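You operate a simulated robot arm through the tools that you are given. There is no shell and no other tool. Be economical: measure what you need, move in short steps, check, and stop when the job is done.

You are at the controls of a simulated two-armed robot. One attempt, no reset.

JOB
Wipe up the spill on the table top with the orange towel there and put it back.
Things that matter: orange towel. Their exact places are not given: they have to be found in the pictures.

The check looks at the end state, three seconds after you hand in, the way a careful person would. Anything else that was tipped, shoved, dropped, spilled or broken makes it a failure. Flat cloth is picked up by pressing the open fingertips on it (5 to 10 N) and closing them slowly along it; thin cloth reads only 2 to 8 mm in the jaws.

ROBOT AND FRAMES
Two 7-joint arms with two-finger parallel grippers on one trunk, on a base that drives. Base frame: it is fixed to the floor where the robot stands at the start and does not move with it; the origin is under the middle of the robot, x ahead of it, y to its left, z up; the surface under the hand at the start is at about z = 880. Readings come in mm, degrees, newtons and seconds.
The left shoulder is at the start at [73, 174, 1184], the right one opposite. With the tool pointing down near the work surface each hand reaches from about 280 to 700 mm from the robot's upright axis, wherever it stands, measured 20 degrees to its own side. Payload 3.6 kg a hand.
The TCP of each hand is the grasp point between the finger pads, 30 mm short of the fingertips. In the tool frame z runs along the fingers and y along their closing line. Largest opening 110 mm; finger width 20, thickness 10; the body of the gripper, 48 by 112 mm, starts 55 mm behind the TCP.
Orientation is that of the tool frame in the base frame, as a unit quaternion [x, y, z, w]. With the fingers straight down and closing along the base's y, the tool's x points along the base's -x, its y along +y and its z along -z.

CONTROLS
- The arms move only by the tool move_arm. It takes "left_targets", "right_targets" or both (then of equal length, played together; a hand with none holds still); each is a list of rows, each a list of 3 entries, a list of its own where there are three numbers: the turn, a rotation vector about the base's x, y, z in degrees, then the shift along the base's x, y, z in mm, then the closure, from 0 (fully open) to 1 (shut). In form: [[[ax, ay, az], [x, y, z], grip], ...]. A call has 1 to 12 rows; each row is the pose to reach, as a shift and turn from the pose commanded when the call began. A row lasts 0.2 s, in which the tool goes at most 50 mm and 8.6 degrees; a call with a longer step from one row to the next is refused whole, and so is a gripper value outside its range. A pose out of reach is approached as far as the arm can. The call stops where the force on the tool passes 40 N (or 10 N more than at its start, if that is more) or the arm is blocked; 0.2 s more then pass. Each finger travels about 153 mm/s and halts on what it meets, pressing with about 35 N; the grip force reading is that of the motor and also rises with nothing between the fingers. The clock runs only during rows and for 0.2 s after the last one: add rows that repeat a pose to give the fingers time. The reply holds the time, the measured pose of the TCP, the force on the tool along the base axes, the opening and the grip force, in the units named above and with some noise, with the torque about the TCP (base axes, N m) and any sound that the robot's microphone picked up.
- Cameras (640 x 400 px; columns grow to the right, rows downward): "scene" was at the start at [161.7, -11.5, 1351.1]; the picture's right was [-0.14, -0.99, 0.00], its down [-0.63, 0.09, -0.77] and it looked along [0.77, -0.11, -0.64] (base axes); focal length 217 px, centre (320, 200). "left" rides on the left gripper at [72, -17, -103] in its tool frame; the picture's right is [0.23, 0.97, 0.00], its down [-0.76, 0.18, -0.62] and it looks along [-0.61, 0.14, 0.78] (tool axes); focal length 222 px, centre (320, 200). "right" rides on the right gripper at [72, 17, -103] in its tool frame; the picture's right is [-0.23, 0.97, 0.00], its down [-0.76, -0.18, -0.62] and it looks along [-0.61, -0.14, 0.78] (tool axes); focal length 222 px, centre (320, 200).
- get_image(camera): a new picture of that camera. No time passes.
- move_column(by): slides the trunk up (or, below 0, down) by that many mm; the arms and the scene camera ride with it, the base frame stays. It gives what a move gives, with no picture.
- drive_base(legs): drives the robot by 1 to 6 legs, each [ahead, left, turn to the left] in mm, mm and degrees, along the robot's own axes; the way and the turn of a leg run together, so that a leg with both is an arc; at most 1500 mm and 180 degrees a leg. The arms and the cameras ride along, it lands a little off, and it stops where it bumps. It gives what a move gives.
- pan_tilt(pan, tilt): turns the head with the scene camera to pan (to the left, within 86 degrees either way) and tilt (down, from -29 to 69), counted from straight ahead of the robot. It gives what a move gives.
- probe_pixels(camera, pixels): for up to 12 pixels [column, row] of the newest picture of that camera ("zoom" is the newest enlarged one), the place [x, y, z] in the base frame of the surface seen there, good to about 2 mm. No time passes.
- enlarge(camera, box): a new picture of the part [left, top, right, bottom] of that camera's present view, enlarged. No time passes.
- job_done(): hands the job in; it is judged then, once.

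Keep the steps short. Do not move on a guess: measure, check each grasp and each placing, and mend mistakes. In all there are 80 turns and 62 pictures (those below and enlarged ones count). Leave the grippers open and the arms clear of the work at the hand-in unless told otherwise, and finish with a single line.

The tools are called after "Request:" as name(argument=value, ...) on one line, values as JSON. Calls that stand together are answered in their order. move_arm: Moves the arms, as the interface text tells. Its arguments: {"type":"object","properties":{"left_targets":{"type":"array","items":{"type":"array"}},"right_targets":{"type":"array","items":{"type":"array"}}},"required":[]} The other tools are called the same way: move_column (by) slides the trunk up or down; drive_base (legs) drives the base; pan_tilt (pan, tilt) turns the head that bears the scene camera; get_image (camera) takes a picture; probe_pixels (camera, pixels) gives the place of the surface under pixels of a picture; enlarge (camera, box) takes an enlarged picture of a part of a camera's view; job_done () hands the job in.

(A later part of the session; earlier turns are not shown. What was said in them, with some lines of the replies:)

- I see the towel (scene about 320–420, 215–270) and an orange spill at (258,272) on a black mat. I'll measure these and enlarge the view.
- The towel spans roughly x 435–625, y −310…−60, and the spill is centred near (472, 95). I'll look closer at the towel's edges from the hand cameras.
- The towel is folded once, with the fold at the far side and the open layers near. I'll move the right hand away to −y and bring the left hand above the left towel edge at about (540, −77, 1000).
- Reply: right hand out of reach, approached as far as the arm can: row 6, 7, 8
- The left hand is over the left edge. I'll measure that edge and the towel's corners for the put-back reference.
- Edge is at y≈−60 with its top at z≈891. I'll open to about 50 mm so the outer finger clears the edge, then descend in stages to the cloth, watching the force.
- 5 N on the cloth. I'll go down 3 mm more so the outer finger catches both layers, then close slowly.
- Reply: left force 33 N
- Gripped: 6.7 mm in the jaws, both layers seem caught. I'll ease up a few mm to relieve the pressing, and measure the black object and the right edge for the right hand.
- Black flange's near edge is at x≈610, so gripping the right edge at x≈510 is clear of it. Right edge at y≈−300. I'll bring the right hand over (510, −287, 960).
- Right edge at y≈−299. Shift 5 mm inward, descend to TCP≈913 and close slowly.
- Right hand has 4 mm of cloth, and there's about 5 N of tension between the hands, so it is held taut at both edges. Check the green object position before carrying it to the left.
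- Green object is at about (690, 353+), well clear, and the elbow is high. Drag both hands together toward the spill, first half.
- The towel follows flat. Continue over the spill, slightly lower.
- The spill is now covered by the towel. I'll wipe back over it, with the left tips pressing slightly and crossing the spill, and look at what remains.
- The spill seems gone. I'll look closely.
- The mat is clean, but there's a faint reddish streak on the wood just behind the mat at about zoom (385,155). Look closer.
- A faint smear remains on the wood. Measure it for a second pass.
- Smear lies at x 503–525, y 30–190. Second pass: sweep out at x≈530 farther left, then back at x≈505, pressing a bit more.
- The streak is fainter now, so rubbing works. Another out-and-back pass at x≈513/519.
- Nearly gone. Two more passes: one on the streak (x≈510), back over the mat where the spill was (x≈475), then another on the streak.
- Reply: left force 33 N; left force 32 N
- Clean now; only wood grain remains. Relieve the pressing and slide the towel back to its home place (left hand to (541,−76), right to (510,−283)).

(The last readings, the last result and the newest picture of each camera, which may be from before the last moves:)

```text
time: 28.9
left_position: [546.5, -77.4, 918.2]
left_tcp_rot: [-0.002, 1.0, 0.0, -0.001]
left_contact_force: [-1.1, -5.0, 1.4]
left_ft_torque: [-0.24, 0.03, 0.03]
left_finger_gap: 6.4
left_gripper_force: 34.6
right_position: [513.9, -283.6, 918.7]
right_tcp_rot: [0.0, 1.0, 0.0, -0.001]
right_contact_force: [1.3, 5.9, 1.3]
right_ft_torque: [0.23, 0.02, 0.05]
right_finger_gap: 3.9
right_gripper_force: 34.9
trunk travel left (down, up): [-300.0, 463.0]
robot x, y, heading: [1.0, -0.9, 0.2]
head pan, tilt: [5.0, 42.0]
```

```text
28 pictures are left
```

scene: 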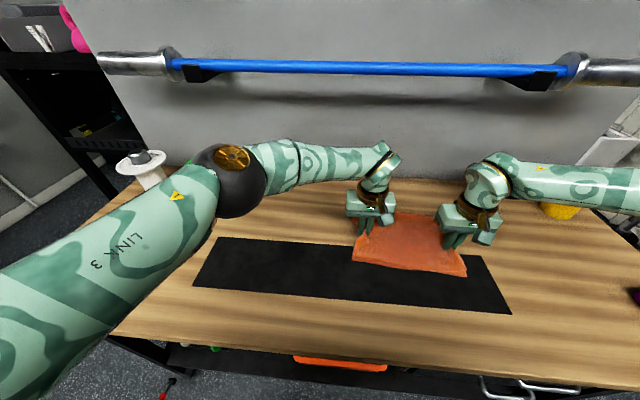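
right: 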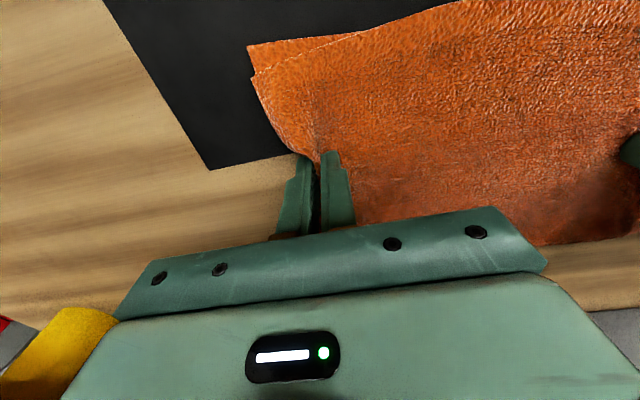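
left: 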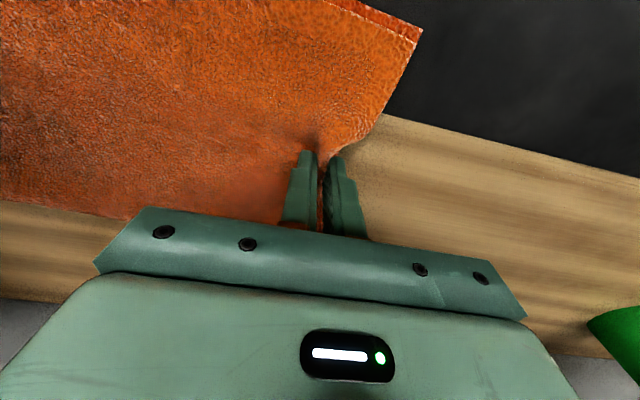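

Back at home. Trim x by −4 mm, lower slightly, and open both hands slowly so the cloth lies out flat, then rise straight up.

Request:
move_arm(left_targets=[[[0, 0, 0], [-4, 2, -1], 1.0], [[0, 0, 0], [-4, 2, -2], 0.95], [[0, 0, 0], [-4, 2, -2], 0.85], [[0, 0, 0], [-4, 2, -2], 0.75], [[0, 0, 0], [-4, 2, -2], 0.65], [[0, 0, 0], [-4, 2, -2], 0.55], [[0, 0, 0], [-4, 2, 0], 0.5], [[0, 0, 0], [-4, 2, 10], 0.45], [[0, 0, 0], [-4, 2, 30], 0.4], [[0, 0, 0], [-4, 2, 60], 0.4], [[0, 0, 0], [-4, 2, 100], 0.4]], right_targets=[[[0, 0, 0], [-4, -2, -1], 1.0], [[0, 0, 0], [-4, -2, -2], 0.95], [[0, 0, 0], [-4, -2, -2], 0.85], [[0, 0, 0], [-4, -2, -2], 0.75], [[0, 0, 0], [-4, -2, -2], 0.65], [[0, 0, 0], [-4, -2, -2], 0.55], [[0, 0, 0], [-4, -2, 0], 0.5], [[0, 0, 0], [-4, -2, 10], 0.45], [[0, 0, 0], [-4, -2, 30], 0.4], [[0, 0, 0], [-4, -2, 60], 0.4], [[0, 0, 0], [-4, -2, 100], 0.4]])

Request:
get_image(camera="left")

Request:
get_image(camera="right")

```text
time: 31.4
left_position: [540.2, -73.4, 1020.5]
left_tcp_rot: [-0.001, 1.0, -0.001, 0.0]
left_contact_force: [-0.1, -0.3, 0.6]
left_ft_torque: [0.04, -0.01, 0.01]
left_finger_gap: 66.1
left_gripper_force: 0.1
right_position: [506.3, -286.4, 1021.9]
right_tcp_rot: [0.0, 1.0, -0.001, -0.002]
right_contact_force: [0.4, 0.0, -0.5]
right_ft_torque: [0.02, -0.01, -0.04]
right_finger_gap: 65.9
right_gripper_force: 0.1
trunk travel left (down, up): [-300.0, 463.0]
robot x, y, heading: [-0.2, 0.8, 0.0]
head pan, tilt: [5.0, 42.0]
```

```text
27 pictures are left
```

left: 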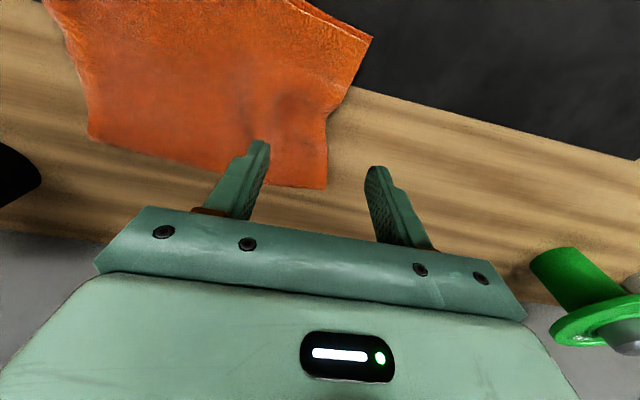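

```text
26 pictures are left
```

right: 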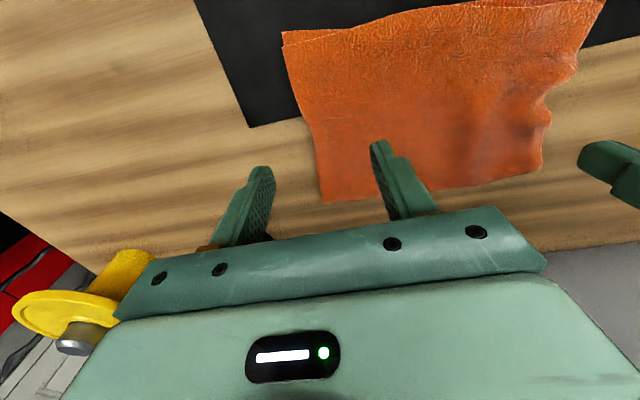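

The towel lies fairly flat. Raise and withdraw both hands toward their start places, open, and inspect.

Request:
move_arm(left_targets=[[[0, 0, 0], [0, 0, 45], 0.3], [[0, 0, 0], [-10, 10, 90], 0.1], [[0, 0, 0], [-40, 40, 110], 0], [[0, 0, 0], [-70, 70, 130], 0], [[0, 0, 0], [-100, 100, 145], 0], [[0, 0, 0], [-130, 130, 155], 0], [[0, 0, 0], [-160, 160, 165], 0], [[0, 0, 0], [-188, 190, 172], 0], [[0, 0, 0], [-215, 220, 180], 0]], right_targets=[[[0, 0, 0], [0, 0, 40], 0.3], [[0, 0, 0], [-10, 0, 80], 0.1], [[0, 0, 0], [-40, -15, 85], 0], [[0, 0, 0], [-70, -30, 85], 0], [[0, 0, 0], [-100, -45, 85], 0], [[0, 0, 0], [-130, -55, 85], 0], [[0, 0, 0], [-150, -60, 85], 0], [[0, 0, 0], [-150, -60, 85], 0], [[0, 0, 0], [-150, -60, 85], 0]])

Request:
pan_tilt(pan=-7.9, tilt=39.4)

Request:
get_image(camera="scene")

Request:
enlarge(camera="scene", box=[220, 180, 460, 330])

```text
time: 33.4
left_position: [326.4, 147.9, 1200.2]
left_tcp_rot: [-0.002, 1.0, -0.001, 0.0]
left_contact_force: [0.4, 0.1, 0.4]
left_ft_torque: [0.02, -0.01, 0.01]
left_finger_gap: 109.9
left_gripper_force: 0.1
right_position: [357.9, -344.0, 1105.8]
right_tcp_rot: [-0.001, 1.0, -0.001, 0.0]
right_contact_force: [0.0, 0.2, 0.5]
right_ft_torque: [0.0, 0.0, 0.04]
right_finger_gap: 109.8
right_gripper_force: 0.0
trunk travel left (down, up): [-300.0, 463.0]
robot x, y, heading: [1.3, 1.4, 0.0]
head pan, tilt: [5.0, 42.0]
```

```text
time: 34.1
left_position: [327.2, 145.8, 1198.7]
left_tcp_rot: [-0.001, 1.0, -0.001, -0.001]
left_contact_force: [0.5, 0.4, 0.7]
left_ft_torque: [0.03, -0.02, -0.02]
left_finger_gap: 109.9
left_gripper_force: 0.1
right_position: [359.5, -345.3, 1105.8]
right_tcp_rot: [0.0, 1.0, 0.0, -0.001]
right_contact_force: [0.0, 0.5, -0.4]
right_ft_torque: [0.0, 0.01, -0.02]
right_finger_gap: 109.8
right_gripper_force: 0.1
trunk travel left (down, up): [-300.0, 463.0]
robot x, y, heading: [1.9, -0.3, -0.2]
head pan, tilt: [-7.9, 39.4]
```

```text
25 pictures are left
```

scene: 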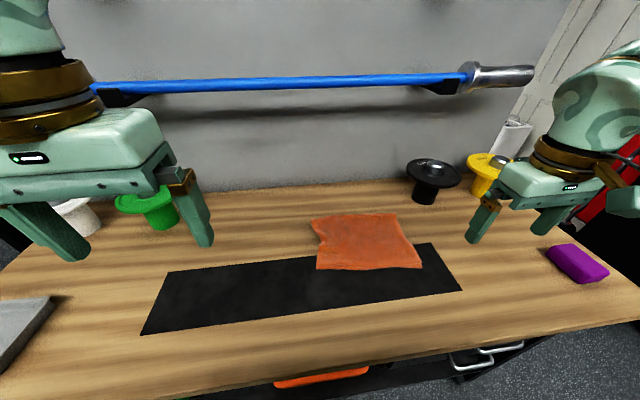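

```text
2.67 times, centred on (340, 255) of scene
```

zoom: 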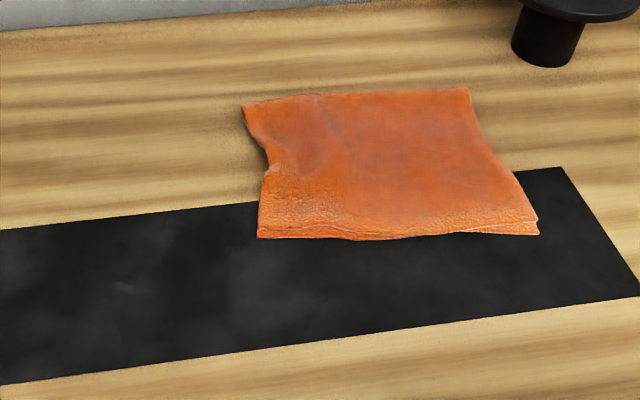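

The spill is gone, and the towel is back and open-flat. Measure its corners against the originals, and the mat.

Request:
probe_pixels(camera="zoom", pixels=[[260, 236], [246, 107], [466, 91], [536, 233], [270, 165], [320, 140], [390, 170], [370, 238], [638, 294], [300, 110]])

Request:
probe_pixels(camera="scene", pixels=[[142, 334], [461, 290], [258, 272]])

Request:
enlarge(camera="scene", box=[200, 220, 328, 300])

```text
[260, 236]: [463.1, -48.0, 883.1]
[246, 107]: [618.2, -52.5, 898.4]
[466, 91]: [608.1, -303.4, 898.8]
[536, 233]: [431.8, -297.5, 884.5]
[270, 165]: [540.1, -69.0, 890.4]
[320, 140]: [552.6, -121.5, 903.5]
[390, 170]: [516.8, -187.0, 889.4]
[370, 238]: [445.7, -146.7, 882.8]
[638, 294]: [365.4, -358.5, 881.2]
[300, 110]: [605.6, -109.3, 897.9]
```

```text
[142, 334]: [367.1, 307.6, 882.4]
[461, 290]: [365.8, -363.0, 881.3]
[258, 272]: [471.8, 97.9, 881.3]
```

```text
5.00 times, centred on (264, 260) of scene
```

zoom: 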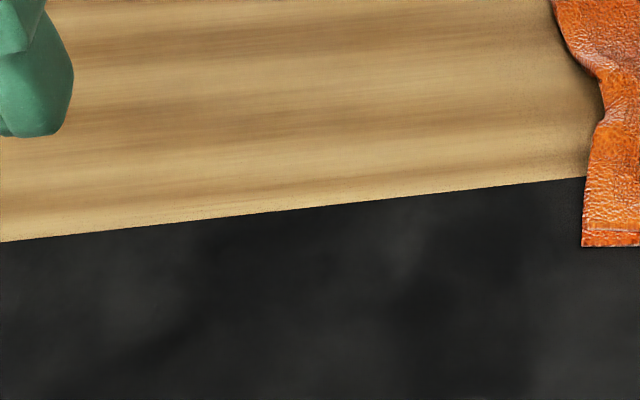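

Mat unmoved, surface clean, and the towel's corners are within about 15 mm of where they were. Both arms are clear with the grippers open, so I'm handing in.

Request:
job_done()

```text
The job is handed in.
```

The spill is wiped up, and the orange towel is back in its place, lying nearly flat with a slight wrinkle at its left edge and its corners within about 15 mm of where they started.
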